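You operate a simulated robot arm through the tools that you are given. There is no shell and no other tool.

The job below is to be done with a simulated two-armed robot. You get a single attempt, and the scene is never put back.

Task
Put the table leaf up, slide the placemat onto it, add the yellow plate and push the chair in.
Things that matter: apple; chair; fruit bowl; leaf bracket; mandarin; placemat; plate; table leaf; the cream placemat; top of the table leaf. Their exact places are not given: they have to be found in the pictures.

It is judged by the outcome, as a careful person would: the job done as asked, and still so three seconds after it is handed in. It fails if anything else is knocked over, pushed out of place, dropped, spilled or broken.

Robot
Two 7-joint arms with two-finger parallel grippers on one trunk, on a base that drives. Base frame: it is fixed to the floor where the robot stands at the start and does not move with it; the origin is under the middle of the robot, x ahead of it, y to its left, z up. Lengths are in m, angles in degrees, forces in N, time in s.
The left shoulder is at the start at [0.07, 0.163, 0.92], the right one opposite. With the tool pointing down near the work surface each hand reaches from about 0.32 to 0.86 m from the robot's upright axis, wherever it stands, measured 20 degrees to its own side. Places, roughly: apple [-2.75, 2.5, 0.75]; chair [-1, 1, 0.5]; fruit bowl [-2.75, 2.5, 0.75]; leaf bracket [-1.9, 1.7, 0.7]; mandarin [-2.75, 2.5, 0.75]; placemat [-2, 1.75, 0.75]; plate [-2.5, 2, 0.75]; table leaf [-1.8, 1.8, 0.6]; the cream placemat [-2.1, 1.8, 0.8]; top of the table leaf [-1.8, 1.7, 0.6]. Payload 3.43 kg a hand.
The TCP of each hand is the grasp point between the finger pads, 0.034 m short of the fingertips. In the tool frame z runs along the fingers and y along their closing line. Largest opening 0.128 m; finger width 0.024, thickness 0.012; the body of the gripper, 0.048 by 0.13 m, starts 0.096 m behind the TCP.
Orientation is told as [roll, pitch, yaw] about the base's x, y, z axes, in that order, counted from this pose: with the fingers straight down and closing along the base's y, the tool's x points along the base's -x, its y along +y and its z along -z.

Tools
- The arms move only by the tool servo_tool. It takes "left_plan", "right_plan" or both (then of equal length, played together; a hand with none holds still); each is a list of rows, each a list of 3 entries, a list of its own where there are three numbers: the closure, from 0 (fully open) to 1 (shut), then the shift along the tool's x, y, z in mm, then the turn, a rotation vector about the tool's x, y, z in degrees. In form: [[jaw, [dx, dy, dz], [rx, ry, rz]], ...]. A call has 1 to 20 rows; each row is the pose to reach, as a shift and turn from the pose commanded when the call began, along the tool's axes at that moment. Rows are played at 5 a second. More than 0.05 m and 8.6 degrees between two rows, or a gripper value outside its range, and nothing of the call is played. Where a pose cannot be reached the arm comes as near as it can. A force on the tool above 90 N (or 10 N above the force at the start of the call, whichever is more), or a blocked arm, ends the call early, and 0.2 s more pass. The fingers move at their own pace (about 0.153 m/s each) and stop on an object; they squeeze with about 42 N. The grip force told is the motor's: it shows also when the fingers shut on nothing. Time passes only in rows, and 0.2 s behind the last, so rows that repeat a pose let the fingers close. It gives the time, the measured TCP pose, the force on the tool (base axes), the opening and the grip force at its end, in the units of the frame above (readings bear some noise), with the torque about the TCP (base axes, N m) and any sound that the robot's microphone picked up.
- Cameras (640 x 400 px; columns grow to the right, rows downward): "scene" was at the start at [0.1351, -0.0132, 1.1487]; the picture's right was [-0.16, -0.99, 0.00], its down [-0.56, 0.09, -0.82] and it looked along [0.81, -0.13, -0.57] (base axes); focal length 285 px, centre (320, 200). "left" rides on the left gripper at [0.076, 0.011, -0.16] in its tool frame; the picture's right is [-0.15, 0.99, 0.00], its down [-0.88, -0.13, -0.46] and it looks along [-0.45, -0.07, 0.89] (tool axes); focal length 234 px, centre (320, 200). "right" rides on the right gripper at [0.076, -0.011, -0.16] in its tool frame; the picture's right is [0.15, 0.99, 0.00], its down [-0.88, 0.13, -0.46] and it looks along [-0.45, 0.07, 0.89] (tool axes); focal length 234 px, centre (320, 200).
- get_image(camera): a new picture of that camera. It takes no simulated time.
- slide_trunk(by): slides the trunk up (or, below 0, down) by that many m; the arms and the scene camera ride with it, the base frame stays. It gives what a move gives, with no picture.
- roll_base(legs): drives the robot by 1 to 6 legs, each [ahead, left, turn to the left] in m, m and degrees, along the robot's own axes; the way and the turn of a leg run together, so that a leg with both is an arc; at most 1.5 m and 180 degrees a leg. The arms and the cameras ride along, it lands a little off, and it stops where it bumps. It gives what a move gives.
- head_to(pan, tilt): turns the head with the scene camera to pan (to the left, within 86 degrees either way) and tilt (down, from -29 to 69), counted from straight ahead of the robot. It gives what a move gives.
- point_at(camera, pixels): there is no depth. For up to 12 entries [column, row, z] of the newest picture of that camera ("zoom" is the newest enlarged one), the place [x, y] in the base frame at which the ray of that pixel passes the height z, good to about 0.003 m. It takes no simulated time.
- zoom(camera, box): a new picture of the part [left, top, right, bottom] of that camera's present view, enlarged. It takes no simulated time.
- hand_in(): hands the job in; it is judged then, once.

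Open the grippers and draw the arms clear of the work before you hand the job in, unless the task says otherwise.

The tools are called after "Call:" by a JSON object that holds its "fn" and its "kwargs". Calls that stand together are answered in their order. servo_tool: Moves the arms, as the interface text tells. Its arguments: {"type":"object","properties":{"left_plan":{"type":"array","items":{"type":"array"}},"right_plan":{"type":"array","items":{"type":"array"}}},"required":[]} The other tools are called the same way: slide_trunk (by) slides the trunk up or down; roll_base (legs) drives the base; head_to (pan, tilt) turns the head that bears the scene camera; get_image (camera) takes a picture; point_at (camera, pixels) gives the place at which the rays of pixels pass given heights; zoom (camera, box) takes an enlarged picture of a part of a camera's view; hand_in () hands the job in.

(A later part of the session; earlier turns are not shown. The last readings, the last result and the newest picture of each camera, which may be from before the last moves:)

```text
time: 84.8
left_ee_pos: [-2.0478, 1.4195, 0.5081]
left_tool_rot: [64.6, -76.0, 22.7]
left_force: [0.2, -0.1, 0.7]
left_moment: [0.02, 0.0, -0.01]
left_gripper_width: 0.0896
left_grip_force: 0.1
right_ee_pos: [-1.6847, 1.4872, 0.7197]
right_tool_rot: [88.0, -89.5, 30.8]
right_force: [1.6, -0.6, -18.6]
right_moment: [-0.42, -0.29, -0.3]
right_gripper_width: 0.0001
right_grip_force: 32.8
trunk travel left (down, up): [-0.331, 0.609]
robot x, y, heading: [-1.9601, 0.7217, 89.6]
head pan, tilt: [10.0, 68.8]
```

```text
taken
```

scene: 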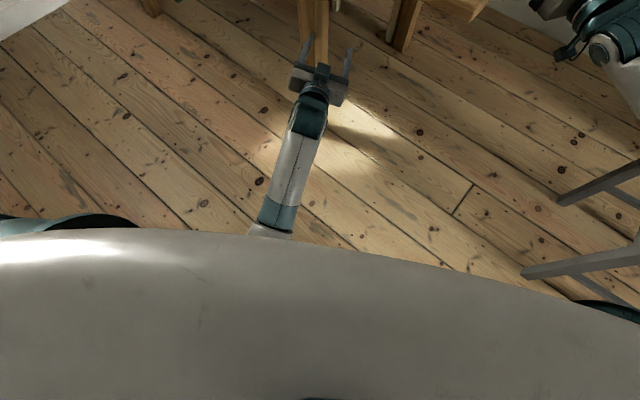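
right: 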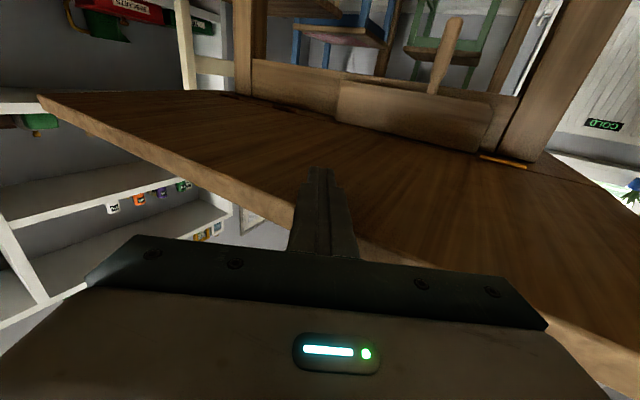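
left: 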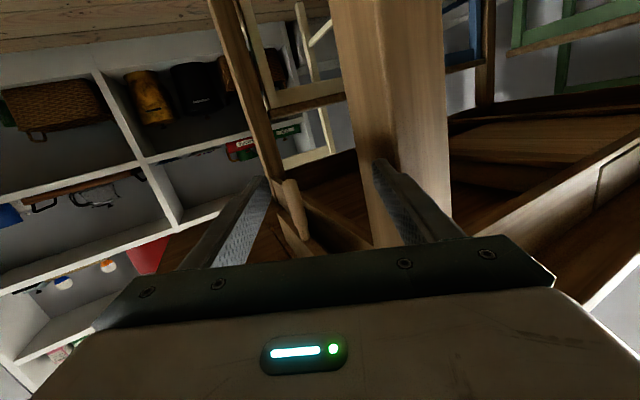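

The left elbow is jammed low against my own base, so I need the shoulders higher. I'll lower the leaf ~17° with the right hand along its arc, then raise the trunk by the same height, and repeat.

Call:
{"fn": "servo_tool", "kwargs": {"right_plan": [[1, [14, 0, 0], [0, 0, 0]], [1, [29, 1, 1.5], [0, 0, 0]], [1, [43, 2, 3], [0, 0, 0]], [1, [58, 3, 5], [0, 0, 0]], [1, [72, 4, 7], [0, 0, 0]], [1, [87, 5, 8.6], [0, 0, 0]]]}}

Call:
{"fn": "slide_trunk", "kwargs": {"by": 0.087}}

Call:
{"fn": "get_image", "kwargs": {"camera": "right"}}

```text
time: 86.2
left_ee_pos: [-2.0485, 1.4191, 0.5065]
left_tool_rot: [64.6, -75.9, 22.8]
left_force: [-1.2, -1.6, 0.0]
left_moment: [0.01, -0.03, 0.01]
left_gripper_width: 0.0896
left_grip_force: 0.1
right_ee_pos: [-1.6945, 1.4914, 0.6332]
right_tool_rot: [96.8, -89.6, 22.1]
right_force: [7.8, 4.5, -19.7]
right_moment: [0.42, 0.02, 0.16]
right_gripper_width: 0.0
right_grip_force: 32.4
trunk travel left (down, up): [-0.331, 0.609]
robot x, y, heading: [-1.9581, 0.7158, 89.7]
head pan, tilt: [10.0, 68.8]
```

```text
time: 87.5
left_ee_pos: [-2.0481, 1.4199, 0.5939]
left_tool_rot: [64.5, -76.0, 22.9]
left_force: [0.4, -0.3, -0.4]
left_moment: [-0.02, 0.03, 0.04]
left_gripper_width: 0.0897
left_grip_force: 0.1
right_ee_pos: [-1.696, 1.4922, 0.7192]
right_tool_rot: [90.4, -89.6, 28.6]
right_force: [0.8, -1.3, -20.8]
right_moment: [-0.53, -0.36, 0.06]
right_gripper_width: 0.0001
right_grip_force: 33.7
trunk travel left (down, up): [-0.418, 0.522]
robot x, y, heading: [-1.9616, 0.7206, 89.7]
head pan, tilt: [10.0, 68.8]
```

```text
taken
```

right: 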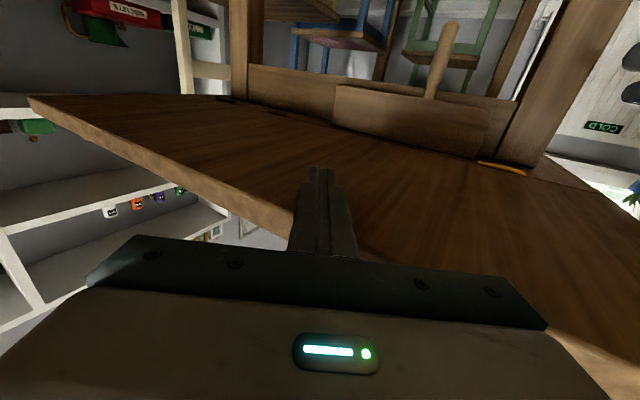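

That worked: leaf level again, shoulders 9 cm higher. I repeat: lower the leaf along its arc while lowering the left hand too, then raise the trunk again.

Call:
{"fn": "servo_tool", "kwargs": {"right_plan": [[1, [14, 0, 0], [0, 0, 0]], [1, [29, 1, 1.5], [0, 0, 0]], [1, [43, 2, 3], [0, 0, 0]], [1, [58, 3, 5], [0, 0, 0]], [1, [72, 4, 7], [0, 0, 0]], [1, [87, 5, 8.6], [0, 0, 0]]], "left_plan": [[0.3, [13, -3, 1], [0, 0, 0]], [0.3, [26, -6, 3], [0, 0, 0]], [0.3, [39, -9, 4], [0, 0, 0]], [0.3, [52, -12, 6], [0, 0, 0]], [0.3, [65, -15, 7], [0, 0, 0]], [0.3, [77, -17, 8], [0, 0, 0]]]}}

Call:
{"fn": "slide_trunk", "kwargs": {"by": 0.09}}

Call:
{"fn": "get_image", "kwargs": {"camera": "scene"}}

```text
time: 89.1
left_ee_pos: [-2.0785, 1.4241, 0.5115]
left_tool_rot: [70.8, -73.0, 17.3]
left_force: [0.1, 0.0, 0.6]
left_moment: [0.01, -0.02, 0.0]
left_gripper_width: 0.0895
left_grip_force: 0.2
right_ee_pos: [-1.7049, 1.4962, 0.6256]
right_tool_rot: [36.6, -89.3, 82.4]
right_force: [-0.4, -1.0, -18.3]
right_moment: [0.65, 0.03, -0.05]
right_gripper_width: 0.0
right_grip_force: 33.0
trunk travel left (down, up): [-0.418, 0.522]
robot x, y, heading: [-1.9613, 0.7205, 89.6]
head pan, tilt: [10.0, 68.8]
stopped in row 6 (left hand): the arm was blocked; the commanded pose is now the measured one
```

```text
time: 90.3
left_ee_pos: [-2.0775, 1.4235, 0.6021]
left_tool_rot: [70.8, -72.9, 17.2]
left_force: [-0.2, -0.1, 0.5]
left_moment: [-0.03, 0.02, -0.01]
left_gripper_width: 0.0896
left_grip_force: 0.0
right_ee_pos: [-1.7032, 1.4977, 0.7199]
right_tool_rot: [74.6, -89.6, 44.2]
right_force: [9.7, -4.0, -19.6]
right_moment: [-0.51, -0.25, -0.22]
right_gripper_width: 0.0
right_grip_force: 32.5
trunk travel left (down, up): [-0.508, 0.432]
robot x, y, heading: [-1.9588, 0.7125, 89.8]
head pan, tilt: [10.0, 68.8]
```

```text
taken
```

scene: 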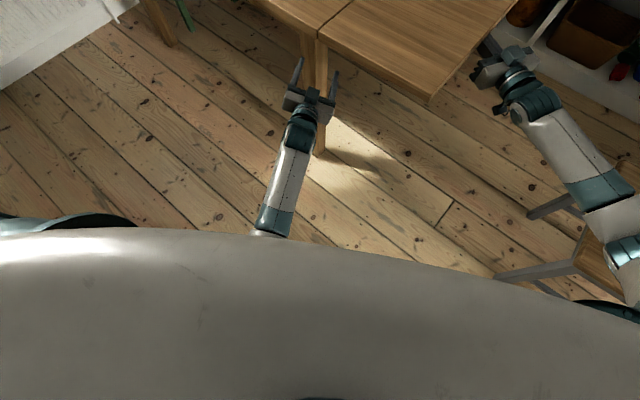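

The left forearm still comes from under my chest (elbow-in). I take the left hand out to the left, away from the table, to let the elbow swing outward.

Call:
{"fn": "servo_tool", "kwargs": {"left_plan": [[0.3, [16, 28, -25], [0, 0, 0]], [0.3, [32, 56, -50], [0, 0, 0]], [0.3, [48, 84, -75], [0, 0, 0]], [0.3, [63, 112, -99], [0, 0, 0]]]}}

Call:
{"fn": "get_image", "kwargs": {"camera": "scene"}}

```text
time: 91.3
left_ee_pos: [-2.2034, 1.3255, 0.5827]
left_tool_rot: [70.6, -73.1, 17.2]
left_force: [0.9, 0.2, -0.1]
left_moment: [-0.03, 0.0, -0.01]
left_gripper_width: 0.0897
left_grip_force: 0.0
right_ee_pos: [-1.7037, 1.4986, 0.722]
right_tool_rot: [80.4, -89.6, 38.6]
right_force: [8.2, -2.1, -19.5]
right_moment: [-0.56, -0.31, -0.36]
right_gripper_width: 0.0001
right_grip_force: 32.8
trunk travel left (down, up): [-0.508, 0.432]
robot x, y, heading: [-1.961, 0.7149, 89.6]
head pan, tilt: [10.0, 68.8]
```

```text
taken
```

scene: 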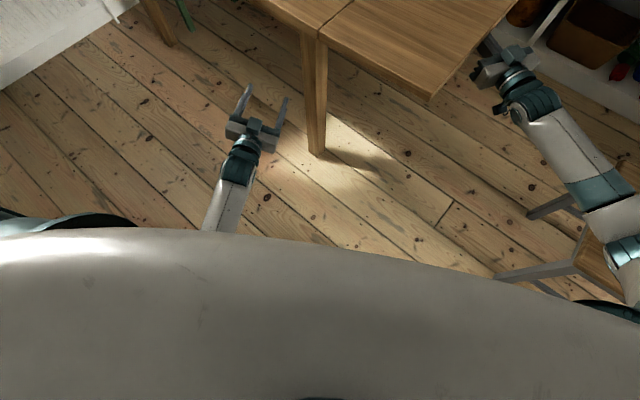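

The arm moves freely outward now. I carry it further left and return it to the tool-down posture so the elbow resets outward.

Call:
{"fn": "servo_tool", "kwargs": {"left_plan": [[0.3, [-14, 43, 4], [0, 0, 0]], [0.3, [-28, 87, 8], [0, 0, 0]], [0.3, [-42, 130, 13], [0, 0, 0]], [0.3, [-56, 173, 17], [0, 0, 0]], [0.3, [-56, 173, 17], [1, 7.6, -1.3]], [0.3, [-56, 173, 17], [2, 15.3, -2.6]], [0.3, [-56, 173, 17], [3, 22.9, -3.8]], [0.3, [-56, 173, 17], [4, 30.5, -5.1]], [0.3, [-56, 173, 17], [5, 38.2, -6.4]], [0.3, [-56, 173, 17], [6, 45.8, -7.7]], [0.3, [-56, 173, 17], [7, 53.5, -9]], [0.3, [-56, 173, 17], [8, 61.1, -10.3]], [0.3, [-56, 173, 17], [9, 68.7, -11.5]], [0.3, [-56, 173, 17], [10, 76.4, -12.8]], [0.3, [-56, 173, 17], [11, 84, -14.1]]]}}

Call:
{"fn": "head_to", "kwargs": {"pan": 30, "tilt": 55}}

Call:
{"fn": "get_image", "kwargs": {"camera": "scene"}}

```text
time: 94.5
left_ee_pos: [-2.3527, 1.3552, 0.6823]
left_tool_rot: [-0.2, 0.2, 89.9]
left_force: [0.4, 0.5, 0.2]
left_moment: [0.01, 0.0, 0.01]
left_gripper_width: 0.0898
left_grip_force: 0.1
right_ee_pos: [-1.7032, 1.4964, 0.7218]
right_tool_rot: [78.4, -89.6, 40.5]
right_force: [7.5, -1.3, -21.8]
right_moment: [-0.58, -0.27, -0.03]
right_gripper_width: 0.0
right_grip_force: 33.3
trunk travel left (down, up): [-0.508, 0.432]
robot x, y, heading: [-1.9596, 0.7181, 89.6]
head pan, tilt: [10.0, 68.8]
```

```text
time: 95.3
left_ee_pos: [-2.3528, 1.3559, 0.6818]
left_tool_rot: [-0.1, 0.0, 89.9]
left_force: [0.1, 0.9, 0.6]
left_moment: [-0.02, 0.01, 0.03]
left_gripper_width: 0.0894
left_grip_force: 0.1
right_ee_pos: [-1.7035, 1.4974, 0.7214]
right_tool_rot: [78.2, -89.6, 40.7]
right_force: [7.0, -1.6, -21.3]
right_moment: [-0.63, -0.29, -0.19]
right_gripper_width: 0.0003
right_grip_force: 32.7
trunk travel left (down, up): [-0.508, 0.432]
robot x, y, heading: [-1.9569, 0.7154, 89.7]
head pan, tilt: [30.0, 55.0]
```

```text
taken
```

scene: 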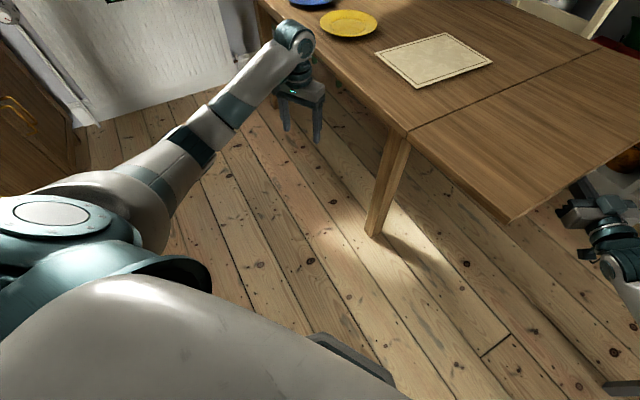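

The left elbow is now properly outward (forearm at (200,130)). I pitch the left hand level again here, out to the side, as worked for the right arm.

Call:
{"fn": "servo_tool", "kwargs": {"left_plan": [[0.3, [5, 0, 8], [0, -8.2, 0]], [0.3, [10, 0, 16], [0, -16.4, 0]], [0.3, [15, 0, 24], [0, -24.6, 0]], [0.3, [20, 0, 32], [0, -32.8, 0]], [0.3, [25, 0, 40], [0, -41, 0]], [0.3, [30, 0, 48], [0, -49.2, 0]], [0.3, [35, 0, 56], [0, -57.4, 0]], [0.3, [40, 0, 64], [0, -65.6, 0]], [0.3, [45, 0, 72], [0, -73.8, 0]], [0.3, [50, 0, 80], [0, -82, 0]], [0.3, [50, 0, 90], [0, -90, 0]]]}}

Call:
{"fn": "get_image", "kwargs": {"camera": "scene"}}

```text
time: 97.7
left_ee_pos: [-2.3538, 1.3055, 0.5908]
left_tool_rot: [-118.2, -89.8, -151.8]
left_force: [-0.6, -0.4, 0.2]
left_moment: [0.03, 0.01, -0.01]
left_gripper_width: 0.0896
left_grip_force: 0.2
right_ee_pos: [-1.7039, 1.498, 0.721]
right_tool_rot: [77.0, -89.6, 41.8]
right_force: [5.5, 0.5, -20.0]
right_moment: [-0.59, -0.34, 0.08]
right_gripper_width: 0.0
right_grip_force: 32.7
trunk travel left (down, up): [-0.508, 0.432]
robot x, y, heading: [-1.9558, 0.7168, 89.7]
head pan, tilt: [30.0, 55.0]
```

```text
taken
```

scene: 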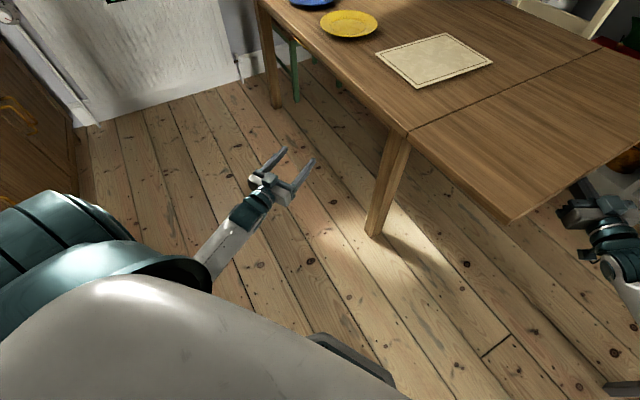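

The forearm now comes from beneath the shoulder rather than under the chest. I move the left hand straight under the table corner toward the peg side, passing well clear of the leg.

Call:
{"fn": "servo_tool", "kwargs": {"left_plan": [[0.3, [0, -42, 10], [0, 0, 0]], [0.3, [0, -84, 19], [0, 0, 0]], [0.3, [0, -125, 29], [0, 0, 0]], [0.3, [0, -167, 38], [0, 0, 0]], [0.3, [0, -209, 48], [0, 0, 0]], [0.3, [0, -251, 57], [0, 0, 0]], [0.3, [0, -293, 67], [0, 0, 0]], [0.3, [0, -334, 76], [0, 0, 0]]]}}

Call:
{"fn": "get_image", "kwargs": {"camera": "left"}}

Call:
{"fn": "get_image", "kwargs": {"camera": "scene"}}

```text
time: 99.5
left_ee_pos: [-2.109, 1.3712, 0.559]
left_tool_rot: [84.8, -79.2, 4.4]
left_force: [0.3, 0.0, -0.8]
left_moment: [0.04, 0.03, -0.02]
left_gripper_width: 0.0896
left_grip_force: 0.1
right_ee_pos: [-1.7044, 1.4963, 0.7162]
right_tool_rot: [29.5, -89.2, 89.4]
right_force: [-0.8, 5.8, -19.5]
right_moment: [0.19, -0.2, -0.01]
right_gripper_width: 0.0001
right_grip_force: 33.1
trunk travel left (down, up): [-0.508, 0.432]
robot x, y, heading: [-1.9576, 0.7197, 89.8]
head pan, tilt: [30.0, 55.0]
stopped in row 8 (left hand): the arm was blocked; the commanded pose is now the measured one
```

```text
taken
```

left: 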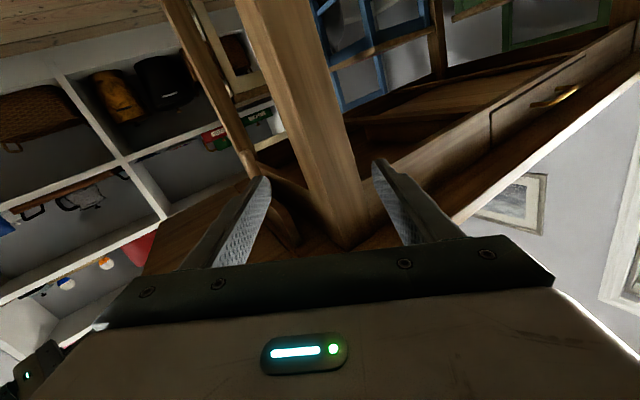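

```text
taken
```

scene: 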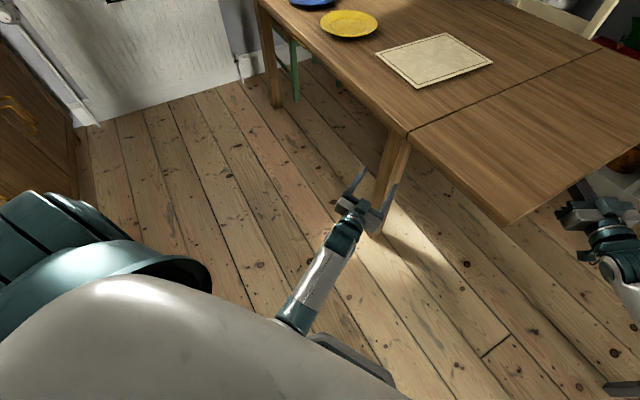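

The left arm gets blocked when reaching in front of my chest, so I should shift the base to the right. First I extend the right hand 11 cm further under the leaf so it still supports the leaf after the shift.

Call:
{"fn": "servo_tool", "kwargs": {"right_plan": [[1, [1, 14, 24], [0, 0, 0]], [1, [2, 28, 47], [0, 0, 0]], [1, [4, 42, 71], [0, 0, 0]], [1, [6, 56, 95], [0, 0, 0]]]}}

Call:
{"fn": "get_image", "kwargs": {"camera": "right"}}

```text
time: 100.1
left_ee_pos: [-2.102, 1.3701, 0.5604]
left_tool_rot: [85.1, -79.3, 3.6]
left_force: [-0.8, -0.1, -1.1]
left_moment: [0.02, 0.02, 0.0]
left_gripper_width: 0.0895
left_grip_force: 0.2
right_ee_pos: [-1.7205, 1.5072, 0.7086]
right_tool_rot: [10.5, -88.9, 107.5]
right_force: [14.1, -32.7, -17.4]
right_moment: [1.69, 0.84, 2.48]
right_gripper_width: 0.0001
right_grip_force: 33.1
trunk travel left (down, up): [-0.508, 0.432]
robot x, y, heading: [-1.959, 0.7158, 89.1]
head pan, tilt: [30.0, 55.0]
stopped in row 2 (right hand): the force on the tool passed its limit at 102 N (the readings are from after the stop); the commanded pose is now the measured one
```

```text
taken
```

right: 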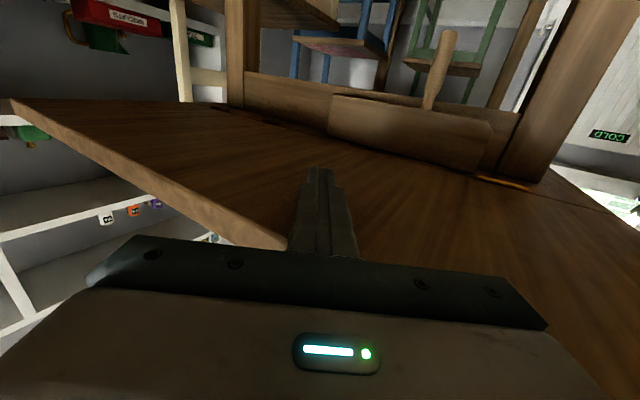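

The gripper body's corner reached the leaf edge, so overlap is at its maximum (7 cm), which suffices. I back the right hand off 8 mm and pull the left hand back 5 cm before shifting the base.

Call:
{"fn": "servo_tool", "kwargs": {"right_plan": [[1, [0, -2, -4], [0, 0, 0]], [1, [0, -4, -8], [0, 0, 0]]], "left_plan": [[0.3, [0, 0, -25], [0, 0, 0]], [0.3, [0, 0, -50], [0, 0, 0]]]}}

Call:
{"fn": "head_to", "kwargs": {"pan": 0, "tilt": 55}}

Call:
{"fn": "get_image", "kwargs": {"camera": "scene"}}

```text
time: 100.7
left_ee_pos: [-2.1068, 1.3203, 0.5582]
left_tool_rot: [84.7, -79.3, 4.4]
left_force: [0.7, -0.5, 0.1]
left_moment: [0.02, -0.02, 0.02]
left_gripper_width: 0.0893
left_grip_force: 0.1
right_ee_pos: [-1.7196, 1.5067, 0.7132]
right_tool_rot: [15.5, -89.3, 102.8]
right_force: [-10.8, 3.2, -18.5]
right_moment: [0.46, -0.2, -0.31]
right_gripper_width: 0.0
right_grip_force: 33.3
trunk travel left (down, up): [-0.508, 0.432]
robot x, y, heading: [-1.9593, 0.7171, 89.3]
head pan, tilt: [30.0, 55.0]
```

```text
time: 101.6
left_ee_pos: [-2.1047, 1.3204, 0.5592]
left_tool_rot: [84.6, -79.3, 4.2]
left_force: [-0.7, -0.3, 0.5]
left_moment: [-0.01, -0.04, 0.01]
left_gripper_width: 0.0897
left_grip_force: 0.1
right_ee_pos: [-1.7159, 1.506, 0.7143]
right_tool_rot: [13.9, -89.4, 104.3]
right_force: [-10.2, 3.4, -19.5]
right_moment: [0.33, -0.2, -0.24]
right_gripper_width: 0.0
right_grip_force: 33.2
trunk travel left (down, up): [-0.508, 0.432]
robot x, y, heading: [-1.9585, 0.7169, 89.1]
head pan, tilt: [0.0, 55.0]
```

```text
taken
```

scene: 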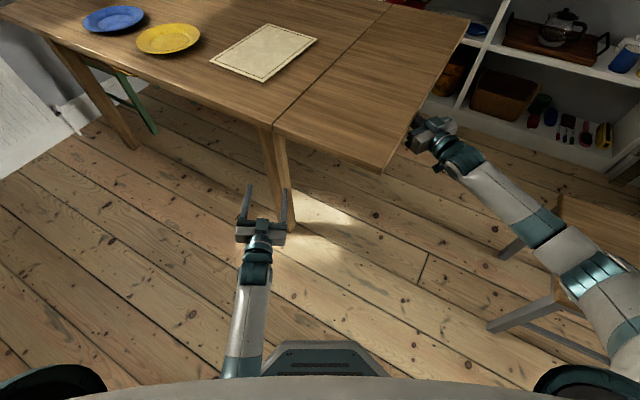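

The table is undisturbed, leaf level, hands clear. I shift the base 0.2 m ahead and 0.17 m right in one straight leg, with the right fingers sliding along under the leaf edge.

Call:
{"fn": "roll_base", "kwargs": {"legs": [[0.1, -0.085, 0], [0.1, -0.085, 0]]}}

Call:
{"fn": "get_image", "kwargs": {"camera": "scene"}}

Call:
{"fn": "get_image", "kwargs": {"camera": "left"}}

```text
time: 103.8
left_ee_pos: [-1.9309, 1.5194, 0.56]
left_tool_rot: [84.6, -79.2, 4.4]
left_force: [0.1, -0.6, 0.6]
left_moment: [-0.02, -0.02, 0.01]
left_gripper_width: 0.0894
left_grip_force: 0.0
right_ee_pos: [-1.5399, 1.7066, 0.7127]
right_tool_rot: [19.2, -89.3, 99.0]
right_force: [0.7, 8.5, -17.7]
right_moment: [-0.12, -0.03, -0.02]
right_gripper_width: 0.0001
right_grip_force: 32.7
trunk travel left (down, up): [-0.508, 0.432]
robot x, y, heading: [-1.7794, 0.9131, 89.3]
head pan, tilt: [0.0, 55.0]
```

```text
taken
```

scene: 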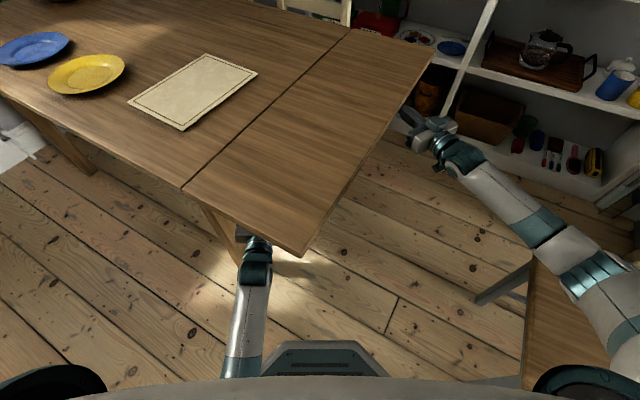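

```text
taken
```

left: 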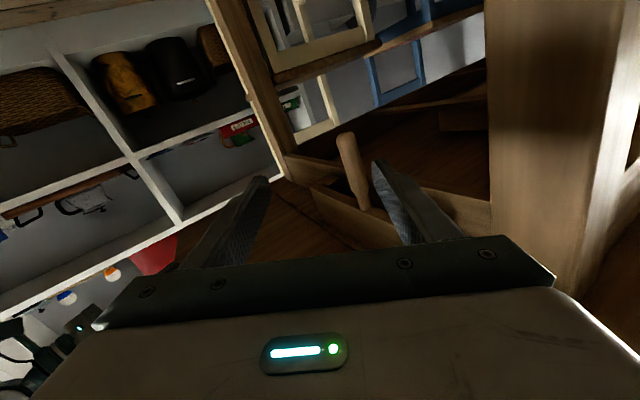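

The peg (350,165) now lies between the left fingers, and the right hand still supports the level leaf (18 N). I measure the peg's position from this camera.

Call:
{"fn": "zoom", "kwargs": {"camera": "left", "box": [240, 100, 440, 240]}}

Call:
{"fn": "point_at", "kwargs": {"camera": "left", "pixels": [[347, 134, 0.54], [347, 134, 0.55], [347, 134, 0.56], [363, 205, 0.63], [363, 205, 0.64], [363, 205, 0.65]]}}

```text
2.86 times, centred on (340, 170) of left
```

zoom: 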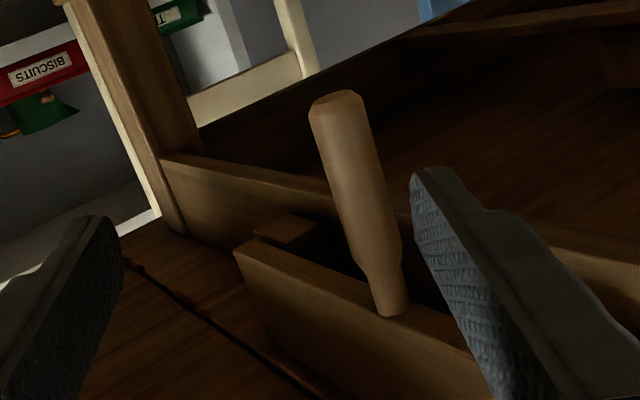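

```text
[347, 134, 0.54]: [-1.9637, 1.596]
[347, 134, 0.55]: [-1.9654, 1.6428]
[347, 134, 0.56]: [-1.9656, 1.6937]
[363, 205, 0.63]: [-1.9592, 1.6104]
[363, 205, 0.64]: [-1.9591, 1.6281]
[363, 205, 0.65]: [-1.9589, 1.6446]
```

The peg centre is about 38 mm to the hand's left and 113 mm ahead. I shift left and up while opening wider, then advance to bring the peg between the fingers.

Call:
{"fn": "servo_tool", "kwargs": {"left_plan": [[0.1, [-8, 13, 15], [0, 0, 0]], [0.1, [-16, 26, 30], [0, 0, 0]], [0.1, [-25, 38, 45], [0, 0, 0]]]}}

Call:
{"fn": "get_image", "kwargs": {"camera": "left"}}

```text
time: 104.6
left_ee_pos: [-1.9639, 1.5666, 0.5916]
left_tool_rot: [84.7, -79.1, 4.2]
left_force: [1.3, -0.3, -0.3]
left_moment: [0.0, 0.02, 0.02]
left_gripper_width: 0.1149
left_grip_force: 0.0
right_ee_pos: [-1.5412, 1.7059, 0.7129]
right_tool_rot: [13.6, -89.2, 104.4]
right_force: [1.6, 0.2, -17.2]
right_moment: [-0.04, -0.04, -0.21]
right_gripper_width: 0.0
right_grip_force: 32.5
trunk travel left (down, up): [-0.508, 0.432]
robot x, y, heading: [-1.7865, 0.9132, 89.2]
head pan, tilt: [0.0, 55.0]
```

```text
taken
```

left: 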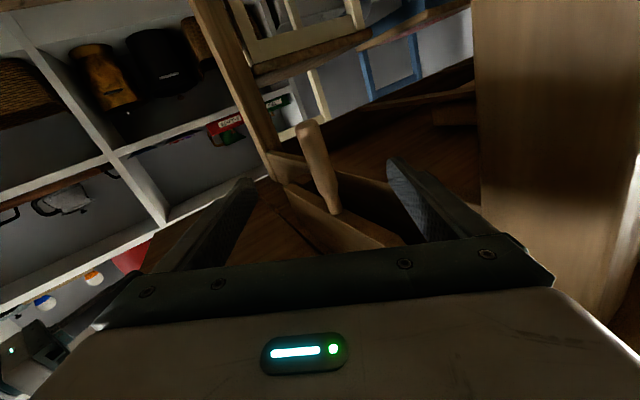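

The hand follows precisely now and the peg (320,165) is centred between the fingers. I advance 62 mm and close on it.

Call:
{"fn": "servo_tool", "kwargs": {"left_plan": [[0.1, [0, 0, 21], [0, 0, 0]], [0.1, [0, 0, 42], [0, 0, 0]], [0.1, [0, 0, 62], [0, 0, 0]], [0.5, [0, 0, 62], [0, 0, 0]], [1, [0, 0, 62], [0, 0, 0]], [1, [0, 0, 62], [0, 0, 0]], [1, [0, 0, 62], [0, 0, 0]]]}}

Call:
{"fn": "get_image", "kwargs": {"camera": "left"}}

```text
time: 106.2
left_ee_pos: [-1.9622, 1.6261, 0.592]
left_tool_rot: [85.0, -79.2, 4.2]
left_force: [-0.1, 1.2, -1.0]
left_moment: [0.19, -1.41, 0.11]
left_gripper_width: 0.0248
left_grip_force: 45.2
right_ee_pos: [-1.541, 1.7055, 0.7147]
right_tool_rot: [13.8, -89.3, 104.4]
right_force: [4.0, -5.7, -16.4]
right_moment: [-0.13, -0.09, 0.07]
right_gripper_width: 0.0
right_grip_force: 32.8
trunk travel left (down, up): [-0.508, 0.432]
robot x, y, heading: [-1.7861, 0.9103, 89.2]
head pan, tilt: [0.0, 55.0]
```

```text
taken
```

left: 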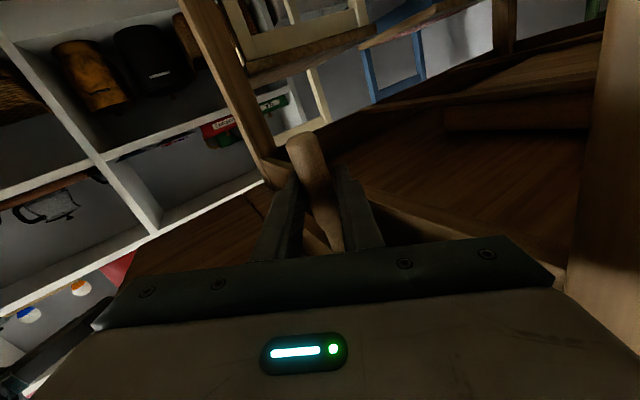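

The peg is gripped (25 mm). I lift the leaf another 10 mm with the right hand while swinging the peg out a first 15 degrees about the bracket's hinge.

Call:
{"fn": "servo_tool", "kwargs": {"left_plan": [[1, [0, 0, 0], [0, 0, 0]], [1, [-2.3, -12.2, -4.3], [0, 0, 0]], [1, [-4.7, -24.9, -7.5], [0, 0, 0]], [1, [-7.1, -37.6, -9.6], [0, 0, 0]], [1, [-7.1, -37.6, -9.6], [0, 0, 0]]], "right_plan": [[1, [-6, 0, 0], [0, 0, 0]], [1, [-10, 0, 0], [0, 0, 0]], [1, [-10, 0, 0], [0, 0, 0]], [1, [-10, 0, 0], [0, 0, 0]], [1, [-10, 0, 0], [0, 0, 0]]]}}

Call:
{"fn": "get_image", "kwargs": {"camera": "left"}}

Call:
{"fn": "get_image", "kwargs": {"camera": "right"}}

```text
time: 107.4
left_ee_pos: [-1.9294, 1.6149, 0.591]
left_tool_rot: [85.8, -78.7, 3.2]
left_force: [-12.6, -33.0, 10.6]
left_moment: [-0.03, -1.26, 0.14]
left_gripper_width: 0.0251
left_grip_force: 45.4
right_ee_pos: [-1.5427, 1.7043, 0.7271]
right_tool_rot: [8.6, -89.4, 109.5]
right_force: [3.7, 8.4, -18.6]
right_moment: [-0.61, -0.26, -0.26]
right_gripper_width: 0.0
right_grip_force: 33.2
trunk travel left (down, up): [-0.508, 0.432]
robot x, y, heading: [-1.7851, 0.9203, 89.4]
head pan, tilt: [0.0, 55.0]
```

```text
taken
```

left: 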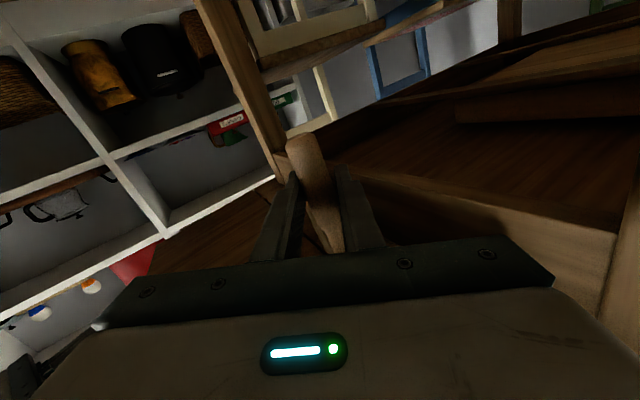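

```text
taken
```

right: 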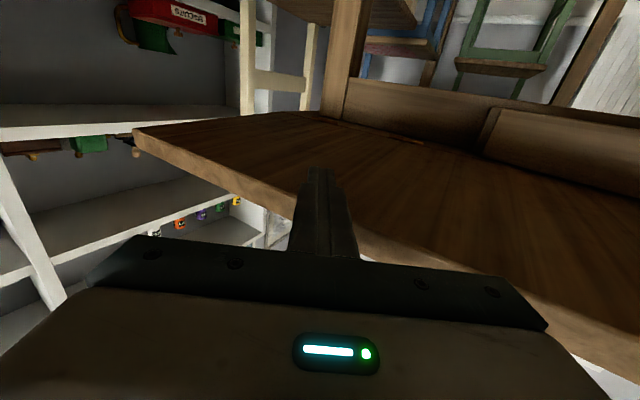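

The bracket is swinging out (visible at right-camera (540,150)). From the measured arc I refine the hinge to about (2.525, 0.58) and continue to ~30°.

Call:
{"fn": "servo_tool", "kwargs": {"left_plan": [[1, [-1.7, -9.1, -3.7], [0, 0, 0]], [1, [-4.4, -23.5, -5.4], [0, 0, 0]], [1, [-7.1, -38, -5.9], [0, 0, 0]], [1, [-7.1, -38, -5.9], [0, 0, 0]]]}}

Call:
{"fn": "get_image", "kwargs": {"camera": "right"}}

```text
time: 108.6
left_ee_pos: [-1.9307, 1.6148, 0.59]
left_tool_rot: [90.9, -73.7, -1.6]
left_force: [-1.6, 5.9, 6.8]
left_moment: [0.9, -1.51, 0.41]
left_gripper_width: 0.0284
left_grip_force: 45.1
right_ee_pos: [-1.5422, 1.7031, 0.7175]
right_tool_rot: [13.2, -88.8, 104.8]
right_force: [0.4, -3.1, -17.6]
right_moment: [-0.52, -0.32, -0.23]
right_gripper_width: 0.0
right_grip_force: 32.9
trunk travel left (down, up): [-0.508, 0.432]
robot x, y, heading: [-1.7852, 0.9161, 89.6]
head pan, tilt: [0.0, 55.0]
stopped in row 4 (left hand): the arm was blocked; the commanded pose is now the measured one
```

```text
taken
```

right: 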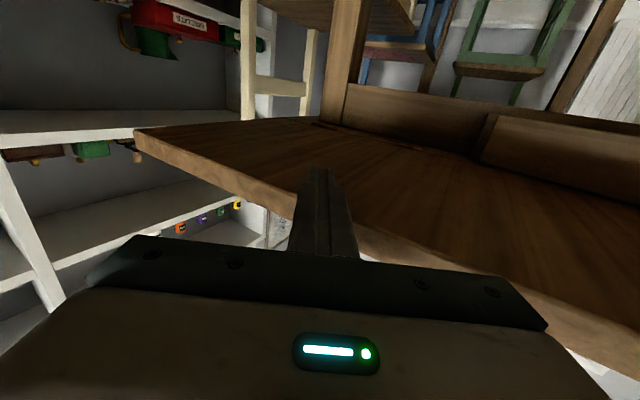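

The left arm blocks again at small left offsets, so I loosen the grip and yaw the left hand to the right about the peg (and unroll it), which moves its wrist and elbow outward.

Call:
{"fn": "servo_tool", "kwargs": {"left_plan": [[0.6, [0, 0, 0], [0, 0, 0]], [0.6, [0, 0, 0], [5.9, -0.8, -3.2]], [0.6, [0, 0, 0], [11.8, -1.6, -6.4]], [0.6, [0, 0, 0], [17.7, -2.4, -9.6]], [0.6, [0, 0, 0], [23.6, -3.2, -12.8]], [0.6, [0, 0, 0], [29.5, -4, -16]]]}}

Call:
{"fn": "get_image", "kwargs": {"camera": "left"}}

Call:
{"fn": "get_image", "kwargs": {"camera": "scene"}}

```text
time: 110.0
left_ee_pos: [-1.9281, 1.6142, 0.588]
left_tool_rot: [-43.7, -89.7, 103.2]
left_force: [0.3, -0.3, 0.7]
left_moment: [0.04, 0.02, 0.0]
left_gripper_width: 0.0512
left_grip_force: 0.1
right_ee_pos: [-1.5411, 1.7058, 0.723]
right_tool_rot: [15.1, -89.3, 103.0]
right_force: [-0.8, -7.1, -18.0]
right_moment: [-0.44, -0.33, -0.08]
right_gripper_width: 0.0
right_grip_force: 33.0
trunk travel left (down, up): [-0.508, 0.432]
robot x, y, heading: [-1.7837, 0.9132, 89.2]
head pan, tilt: [0.0, 55.0]
```

```text
taken
```

left: 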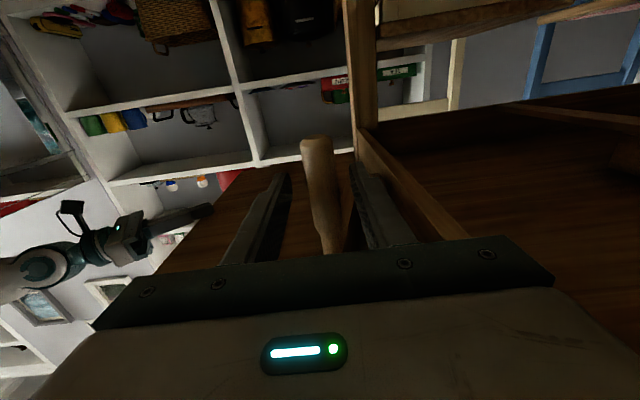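

```text
taken
```

scene: 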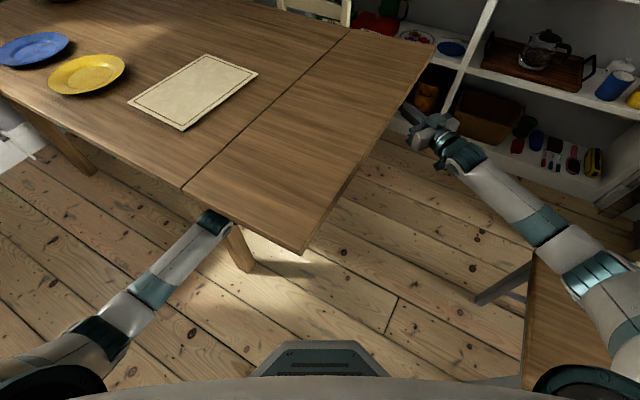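

The left arm now has its elbow outward and points along the edge with the peg caged between the fingers. I narrow the fingers to a loose cage and pull the peg along the arc to ~45°.

Call:
{"fn": "servo_tool", "kwargs": {"left_plan": [[0.72, [0, 0, 0], [0, 0, 0]], [0.72, [0, -12.6, 4.6], [0, 0, 0]], [0.72, [0, -26.2, 10.2], [0, 0, 0]], [0.72, [0, -39.3, 17], [0, 0, 0]], [0.72, [0, -51.7, 25], [0, 0, 0]], [0.72, [0, -63.4, 33.9], [0, 0, 0]], [0.72, [0, -74.3, 43.9], [0, 0, 0]]]}}

Call:
{"fn": "get_image", "kwargs": {"camera": "left"}}

Call:
{"fn": "get_image", "kwargs": {"camera": "right"}}

```text
time: 111.6
left_ee_pos: [-1.8414, 1.6165, 0.5881]
left_tool_rot: [-20.5, -89.7, 80.0]
left_force: [0.4, 0.0, 1.1]
left_moment: [0.01, -0.02, -0.01]
left_gripper_width: 0.036
left_grip_force: 0.3
right_ee_pos: [-1.5425, 1.7058, 0.7237]
right_tool_rot: [17.3, -89.3, 101.0]
right_force: [1.7, -5.4, -19.6]
right_moment: [-0.48, -0.28, 0.28]
right_gripper_width: 0.0
right_grip_force: 33.1
trunk travel left (down, up): [-0.508, 0.432]
robot x, y, heading: [-1.7839, 0.9114, 89.5]
head pan, tilt: [0.0, 55.0]
```

```text
taken
```

left: 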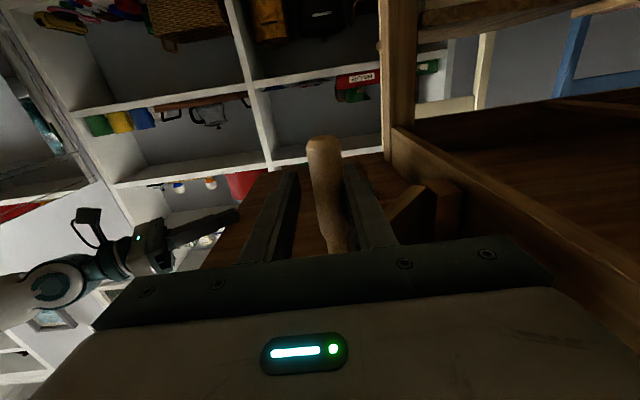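

```text
taken
```

right: 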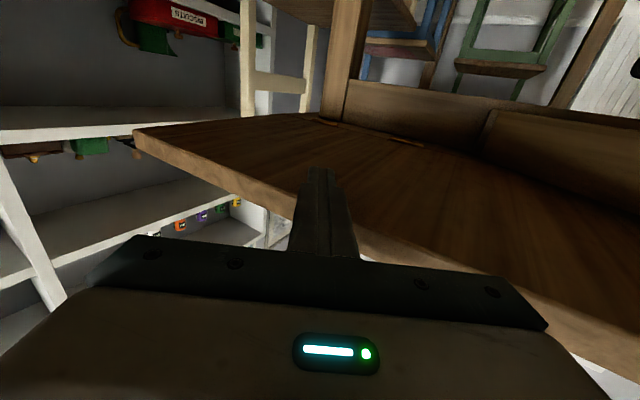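

The bracket follows without force, now ~45°. Beyond this the motion is along the fingers, so I grip the peg firmly and continue toward ~65°.

Call:
{"fn": "servo_tool", "kwargs": {"left_plan": [[1, [0, 0, 0], [0, 0, 0]], [1, [0, 0, 0], [0, 0, 0]], [1, [0, -10, 10.9], [0, 0, 0]], [1, [0, -18.9, 22.6], [0, 0, 0]], [1, [0, -26.9, 35], [0, 0, 0]], [1, [0, -33.7, 48.1], [0, 0, 0]], [1, [0, -33.7, 48.1], [0, 0, 0]]]}}

Call:
{"fn": "get_image", "kwargs": {"camera": "left"}}

Call:
{"fn": "get_image", "kwargs": {"camera": "right"}}

```text
time: 113.2
left_ee_pos: [-1.7919, 1.6413, 0.5885]
left_tool_rot: [-38.2, -89.8, 97.9]
left_force: [-22.3, 22.5, 6.2]
left_moment: [-0.18, 0.35, 0.26]
left_gripper_width: 0.0206
left_grip_force: 45.4
right_ee_pos: [-1.5417, 1.7065, 0.7227]
right_tool_rot: [12.8, -89.2, 105.2]
right_force: [7.1, -3.1, -17.6]
right_moment: [-0.47, -0.27, -0.31]
right_gripper_width: 0.0
right_grip_force: 32.5
trunk travel left (down, up): [-0.508, 0.432]
robot x, y, heading: [-1.7814, 0.9168, 89.4]
head pan, tilt: [0.0, 55.0]
```

```text
taken
```

left: 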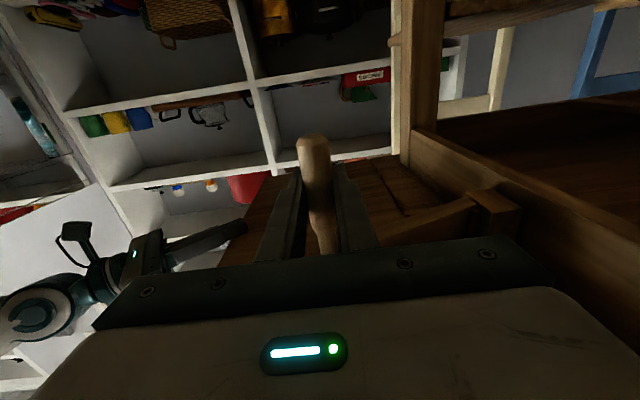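

```text
taken
```

right: 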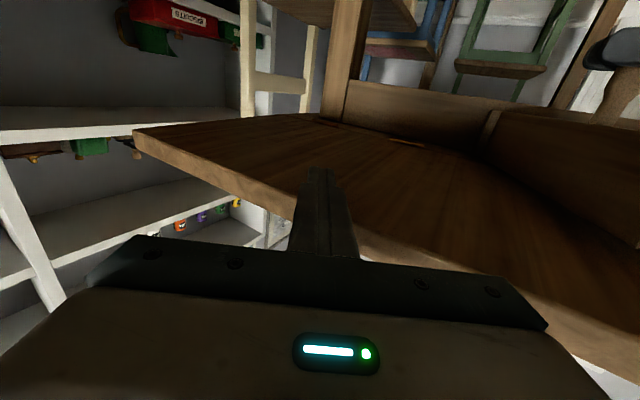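

Bracket ~55° out; a 30 N side force lets me refine its pivot to (2.544, 0.594), radius 0.187. I continue along the corrected arc.

Call:
{"fn": "servo_tool", "kwargs": {"left_plan": [[1, [0, 2.7, 6.4], [0, 0, 0]], [1, [0, -3.5, 21.4], [0, 0, 0]], [1, [0, -8.4, 37], [0, 0, 0]], [1, [0, -12, 52.9], [0, 0, 0]], [1, [0, -12, 52.9], [0, 0, 0]]]}}

Call:
{"fn": "get_image", "kwargs": {"camera": "left"}}

```text
time: 114.4
left_ee_pos: [-1.7578, 1.6815, 0.5882]
left_tool_rot: [-55.3, -89.8, 115.3]
left_force: [-34.3, 17.1, 16.0]
left_moment: [-0.27, 0.51, 0.33]
left_gripper_width: 0.0206
left_grip_force: 45.0
right_ee_pos: [-1.5444, 1.7063, 0.7232]
right_tool_rot: [9.1, -89.2, 109.1]
right_force: [9.1, 2.2, -17.6]
right_moment: [-0.58, -0.22, -0.33]
right_gripper_width: 0.0
right_grip_force: 32.6
trunk travel left (down, up): [-0.508, 0.432]
robot x, y, heading: [-1.7841, 0.917, 89.3]
head pan, tilt: [0.0, 55.0]
```

```text
taken
```

left: 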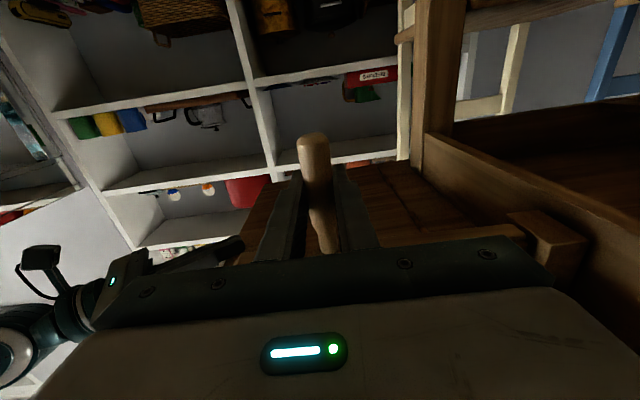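

The arc now fits a pivot at (2.526, 0.564), radius 0.154, so the bracket is ~85° out. I relieve the side force and bring it the last few degrees to 90°.

Call:
{"fn": "servo_tool", "kwargs": {"left_plan": [[1, [0, 6, 4], [0, 0, 0]], [1, [0, 12, 9], [0, 0, 0]], [1, [0, 12.6, 13.2], [0, 0, 0]], [1, [0, 12.6, 13.2], [0, 0, 0]]]}}

Call:
{"fn": "zoom", "kwargs": {"camera": "left", "box": [220, 120, 640, 280]}}

Call:
{"fn": "get_image", "kwargs": {"camera": "right"}}

```text
time: 115.4
left_ee_pos: [-1.7515, 1.6922, 0.5857]
left_tool_rot: [-25.0, -89.6, 84.2]
left_force: [-3.5, -52.8, -1.0]
left_moment: [0.31, 0.12, -0.05]
left_gripper_width: 0.0208
left_grip_force: 44.5
right_ee_pos: [-1.543, 1.7016, 0.7252]
right_tool_rot: [10.6, -89.4, 107.6]
right_force: [-7.9, -4.2, -19.8]
right_moment: [-0.54, -0.42, 0.27]
right_gripper_width: 0.0002
right_grip_force: 32.8
trunk travel left (down, up): [-0.508, 0.432]
robot x, y, heading: [-1.7837, 0.9151, 89.1]
head pan, tilt: [0.0, 55.0]
```

```text
1.52 times, centred on (430, 200) of left
```

zoom: 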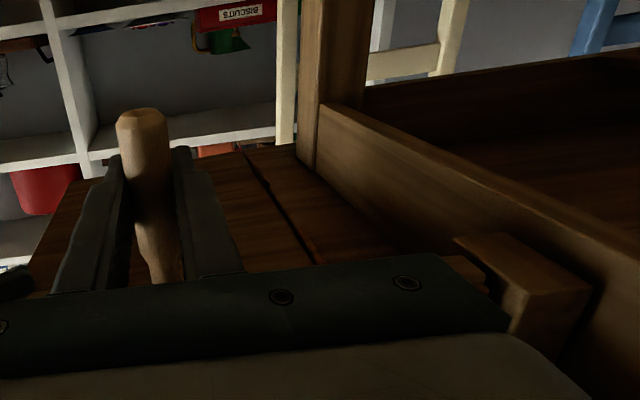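

```text
taken
```

right: 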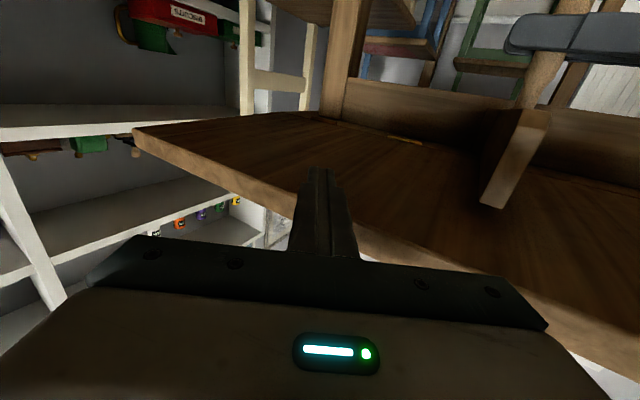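

The bracket now stands fully out at its stop (47 N back-force, visible at right-camera (515,160)). I relax the left hand slightly and lower the leaf onto the bracket with the right hand.

Call:
{"fn": "servo_tool", "kwargs": {"left_plan": [[1, [0, -2, -5], [0, 0, 0]], [1, [0, -3, -9], [0, 0, 0]], [1, [0, -3, -9], [0, 0, 0]], [1, [0, -3, -9], [0, 0, 0]], [1, [0, -3, -9], [0, 0, 0]]], "right_plan": [[1, [0, 0, 0], [0, 0, 0]], [1, [3, 0, 0], [0, 0, 0]], [1, [6, 0, 0], [0, 0, 0]], [1, [9, 0, 0], [0, 0, 0]], [1, [12, 0, 0], [0, 0, 0]]]}}

```text
time: 116.6
left_ee_pos: [-1.7546, 1.6874, 0.5853]
left_tool_rot: [-7.1, -89.5, 66.5]
left_force: [21.1, -10.9, -16.1]
left_moment: [-0.39, 0.41, -0.05]
left_gripper_width: 0.0202
left_grip_force: 45.3
right_ee_pos: [-1.5373, 1.7063, 0.7098]
right_tool_rot: [22.9, -89.3, 95.0]
right_force: [9.2, 0.5, -17.8]
right_moment: [-0.09, 0.04, -0.04]
right_gripper_width: 0.0002
right_grip_force: 33.1
trunk travel left (down, up): [-0.508, 0.432]
robot x, y, heading: [-1.7851, 0.9206, 89.1]
head pan, tilt: [0.0, 55.0]
```

The right hand still carries ~18 N at finger-top z≈0.722. I continue lowering in small steps.

Call:
{"fn": "servo_tool", "kwargs": {"right_plan": [[1, [3, 0, 0], [0, 0, 0]], [1, [6, 0, 0], [0, 0, 0]], [1, [6, 0, 0], [0, 0, 0]]]}}

Call:
{"fn": "get_image", "kwargs": {"camera": "right"}}

```text
time: 117.4
left_ee_pos: [-1.7544, 1.6866, 0.5866]
left_tool_rot: [-5.3, -89.6, 64.7]
left_force: [31.1, 0.3, -23.2]
left_moment: [0.16, 0.06, 0.11]
left_gripper_width: 0.0203
left_grip_force: 44.9
right_ee_pos: [-1.5421, 1.7055, 0.7075]
right_tool_rot: [34.7, -89.5, 83.5]
right_force: [0.2, 0.1, 0.2]
right_moment: [0.0, 0.0, 0.02]
right_gripper_width: 0.0
right_grip_force: 33.1
trunk travel left (down, up): [-0.508, 0.432]
robot x, y, heading: [-1.7846, 0.9161, 89.5]
head pan, tilt: [0.0, 55.0]
```

```text
taken
```

right: 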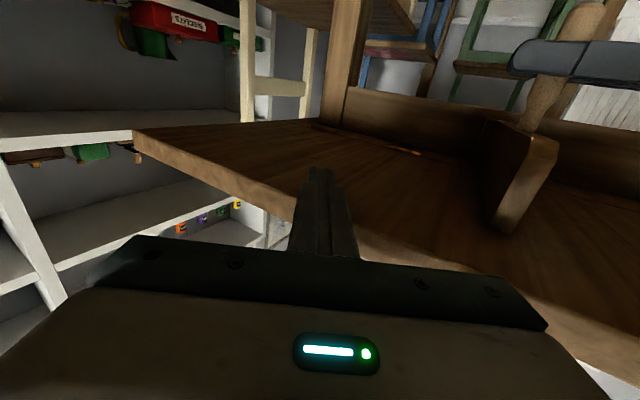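

The right hand is unloaded: the leaf rests on the bracket. I open the left gripper, keeping the right hand just below as a safety.

Call:
{"fn": "servo_tool", "kwargs": {"left_plan": [[0.9, [0, 0, 0], [0, 0, 0]], [0.7, [0, 0, 0], [0, 0, 0]], [0.5, [0, 0, 0], [0, 0, 0]], [0.4, [0, 0, 0], [0, 0, 0]], [0.4, [0, 0, 0], [0, 0, 0]]]}}

Call:
{"fn": "get_image", "kwargs": {"camera": "left"}}

Call:
{"fn": "get_image", "kwargs": {"camera": "right"}}

```text
time: 118.6
left_ee_pos: [-1.7566, 1.6864, 0.5887]
left_tool_rot: [-31.4, -89.9, 90.9]
left_force: [-0.3, 0.1, 0.3]
left_moment: [0.0, -0.01, -0.01]
left_gripper_width: 0.0768
left_grip_force: 0.0
right_ee_pos: [-1.5438, 1.7034, 0.7072]
right_tool_rot: [11.7, -89.4, 106.5]
right_force: [0.4, 0.1, -0.4]
right_moment: [-0.01, 0.0, 0.01]
right_gripper_width: 0.0001
right_grip_force: 33.5
trunk travel left (down, up): [-0.508, 0.432]
robot x, y, heading: [-1.7836, 0.9139, 89.4]
head pan, tilt: [0.0, 55.0]
```

```text
taken
```

left: 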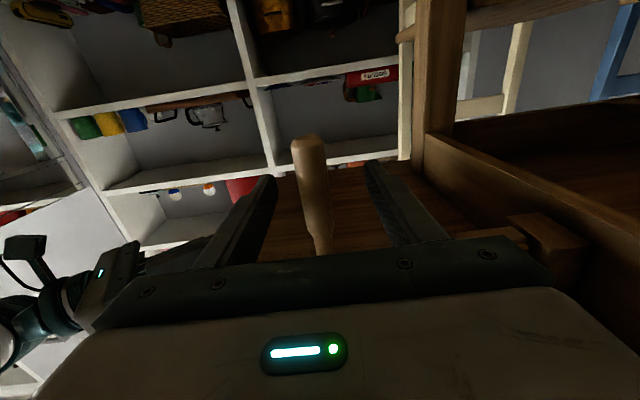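

```text
taken
```

right: 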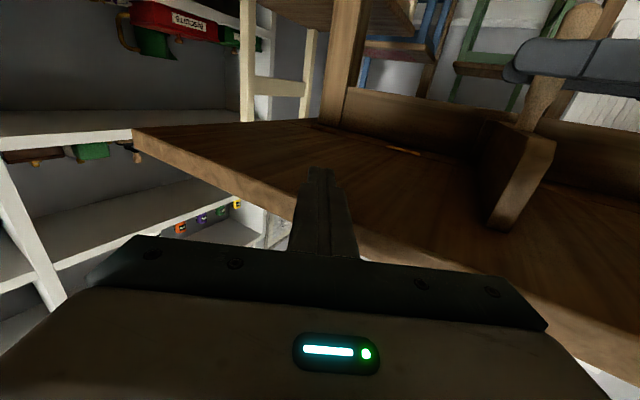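

Leaf and bracket hold with no hand load. I regrip the peg once to nudge the bracket fully to its stop, then release again.

Call:
{"fn": "servo_tool", "kwargs": {"left_plan": [[0.8, [0, 0, 0], [0, 0, 0]], [1, [0, 0, 0], [0, 0, 0]], [1, [0, 0, 0], [0, 0, 0]], [1, [0, 1, 4], [0, 0, 0]], [1, [0, 2, 9], [0, 0, 0]], [1, [0, 2, 9], [0, 0, 0]], [0.7, [0, 2, 9], [0, 0, 0]], [0.4, [0, 2, 9], [0, 0, 0]], [0.4, [0, 2, 9], [0, 0, 0]]]}}

Call:
{"fn": "get_image", "kwargs": {"camera": "right"}}

```text
time: 120.6
left_ee_pos: [-1.7551, 1.6959, 0.5887]
left_tool_rot: [-26.8, -89.9, 86.3]
left_force: [-0.9, 0.1, 0.0]
left_moment: [0.02, 0.02, 0.02]
left_gripper_width: 0.077
left_grip_force: 0.0
right_ee_pos: [-1.5428, 1.7052, 0.7078]
right_tool_rot: [11.9, -89.4, 106.2]
right_force: [0.0, -0.9, 0.2]
right_moment: [-0.01, 0.04, -0.05]
right_gripper_width: 0.0001
right_grip_force: 32.9
trunk travel left (down, up): [-0.508, 0.432]
robot x, y, heading: [-1.7815, 0.9156, 89.2]
head pan, tilt: [0.0, 55.0]
```

```text
taken
```

right: 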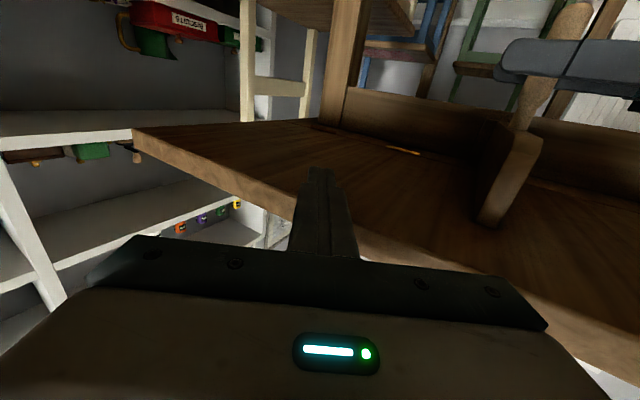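

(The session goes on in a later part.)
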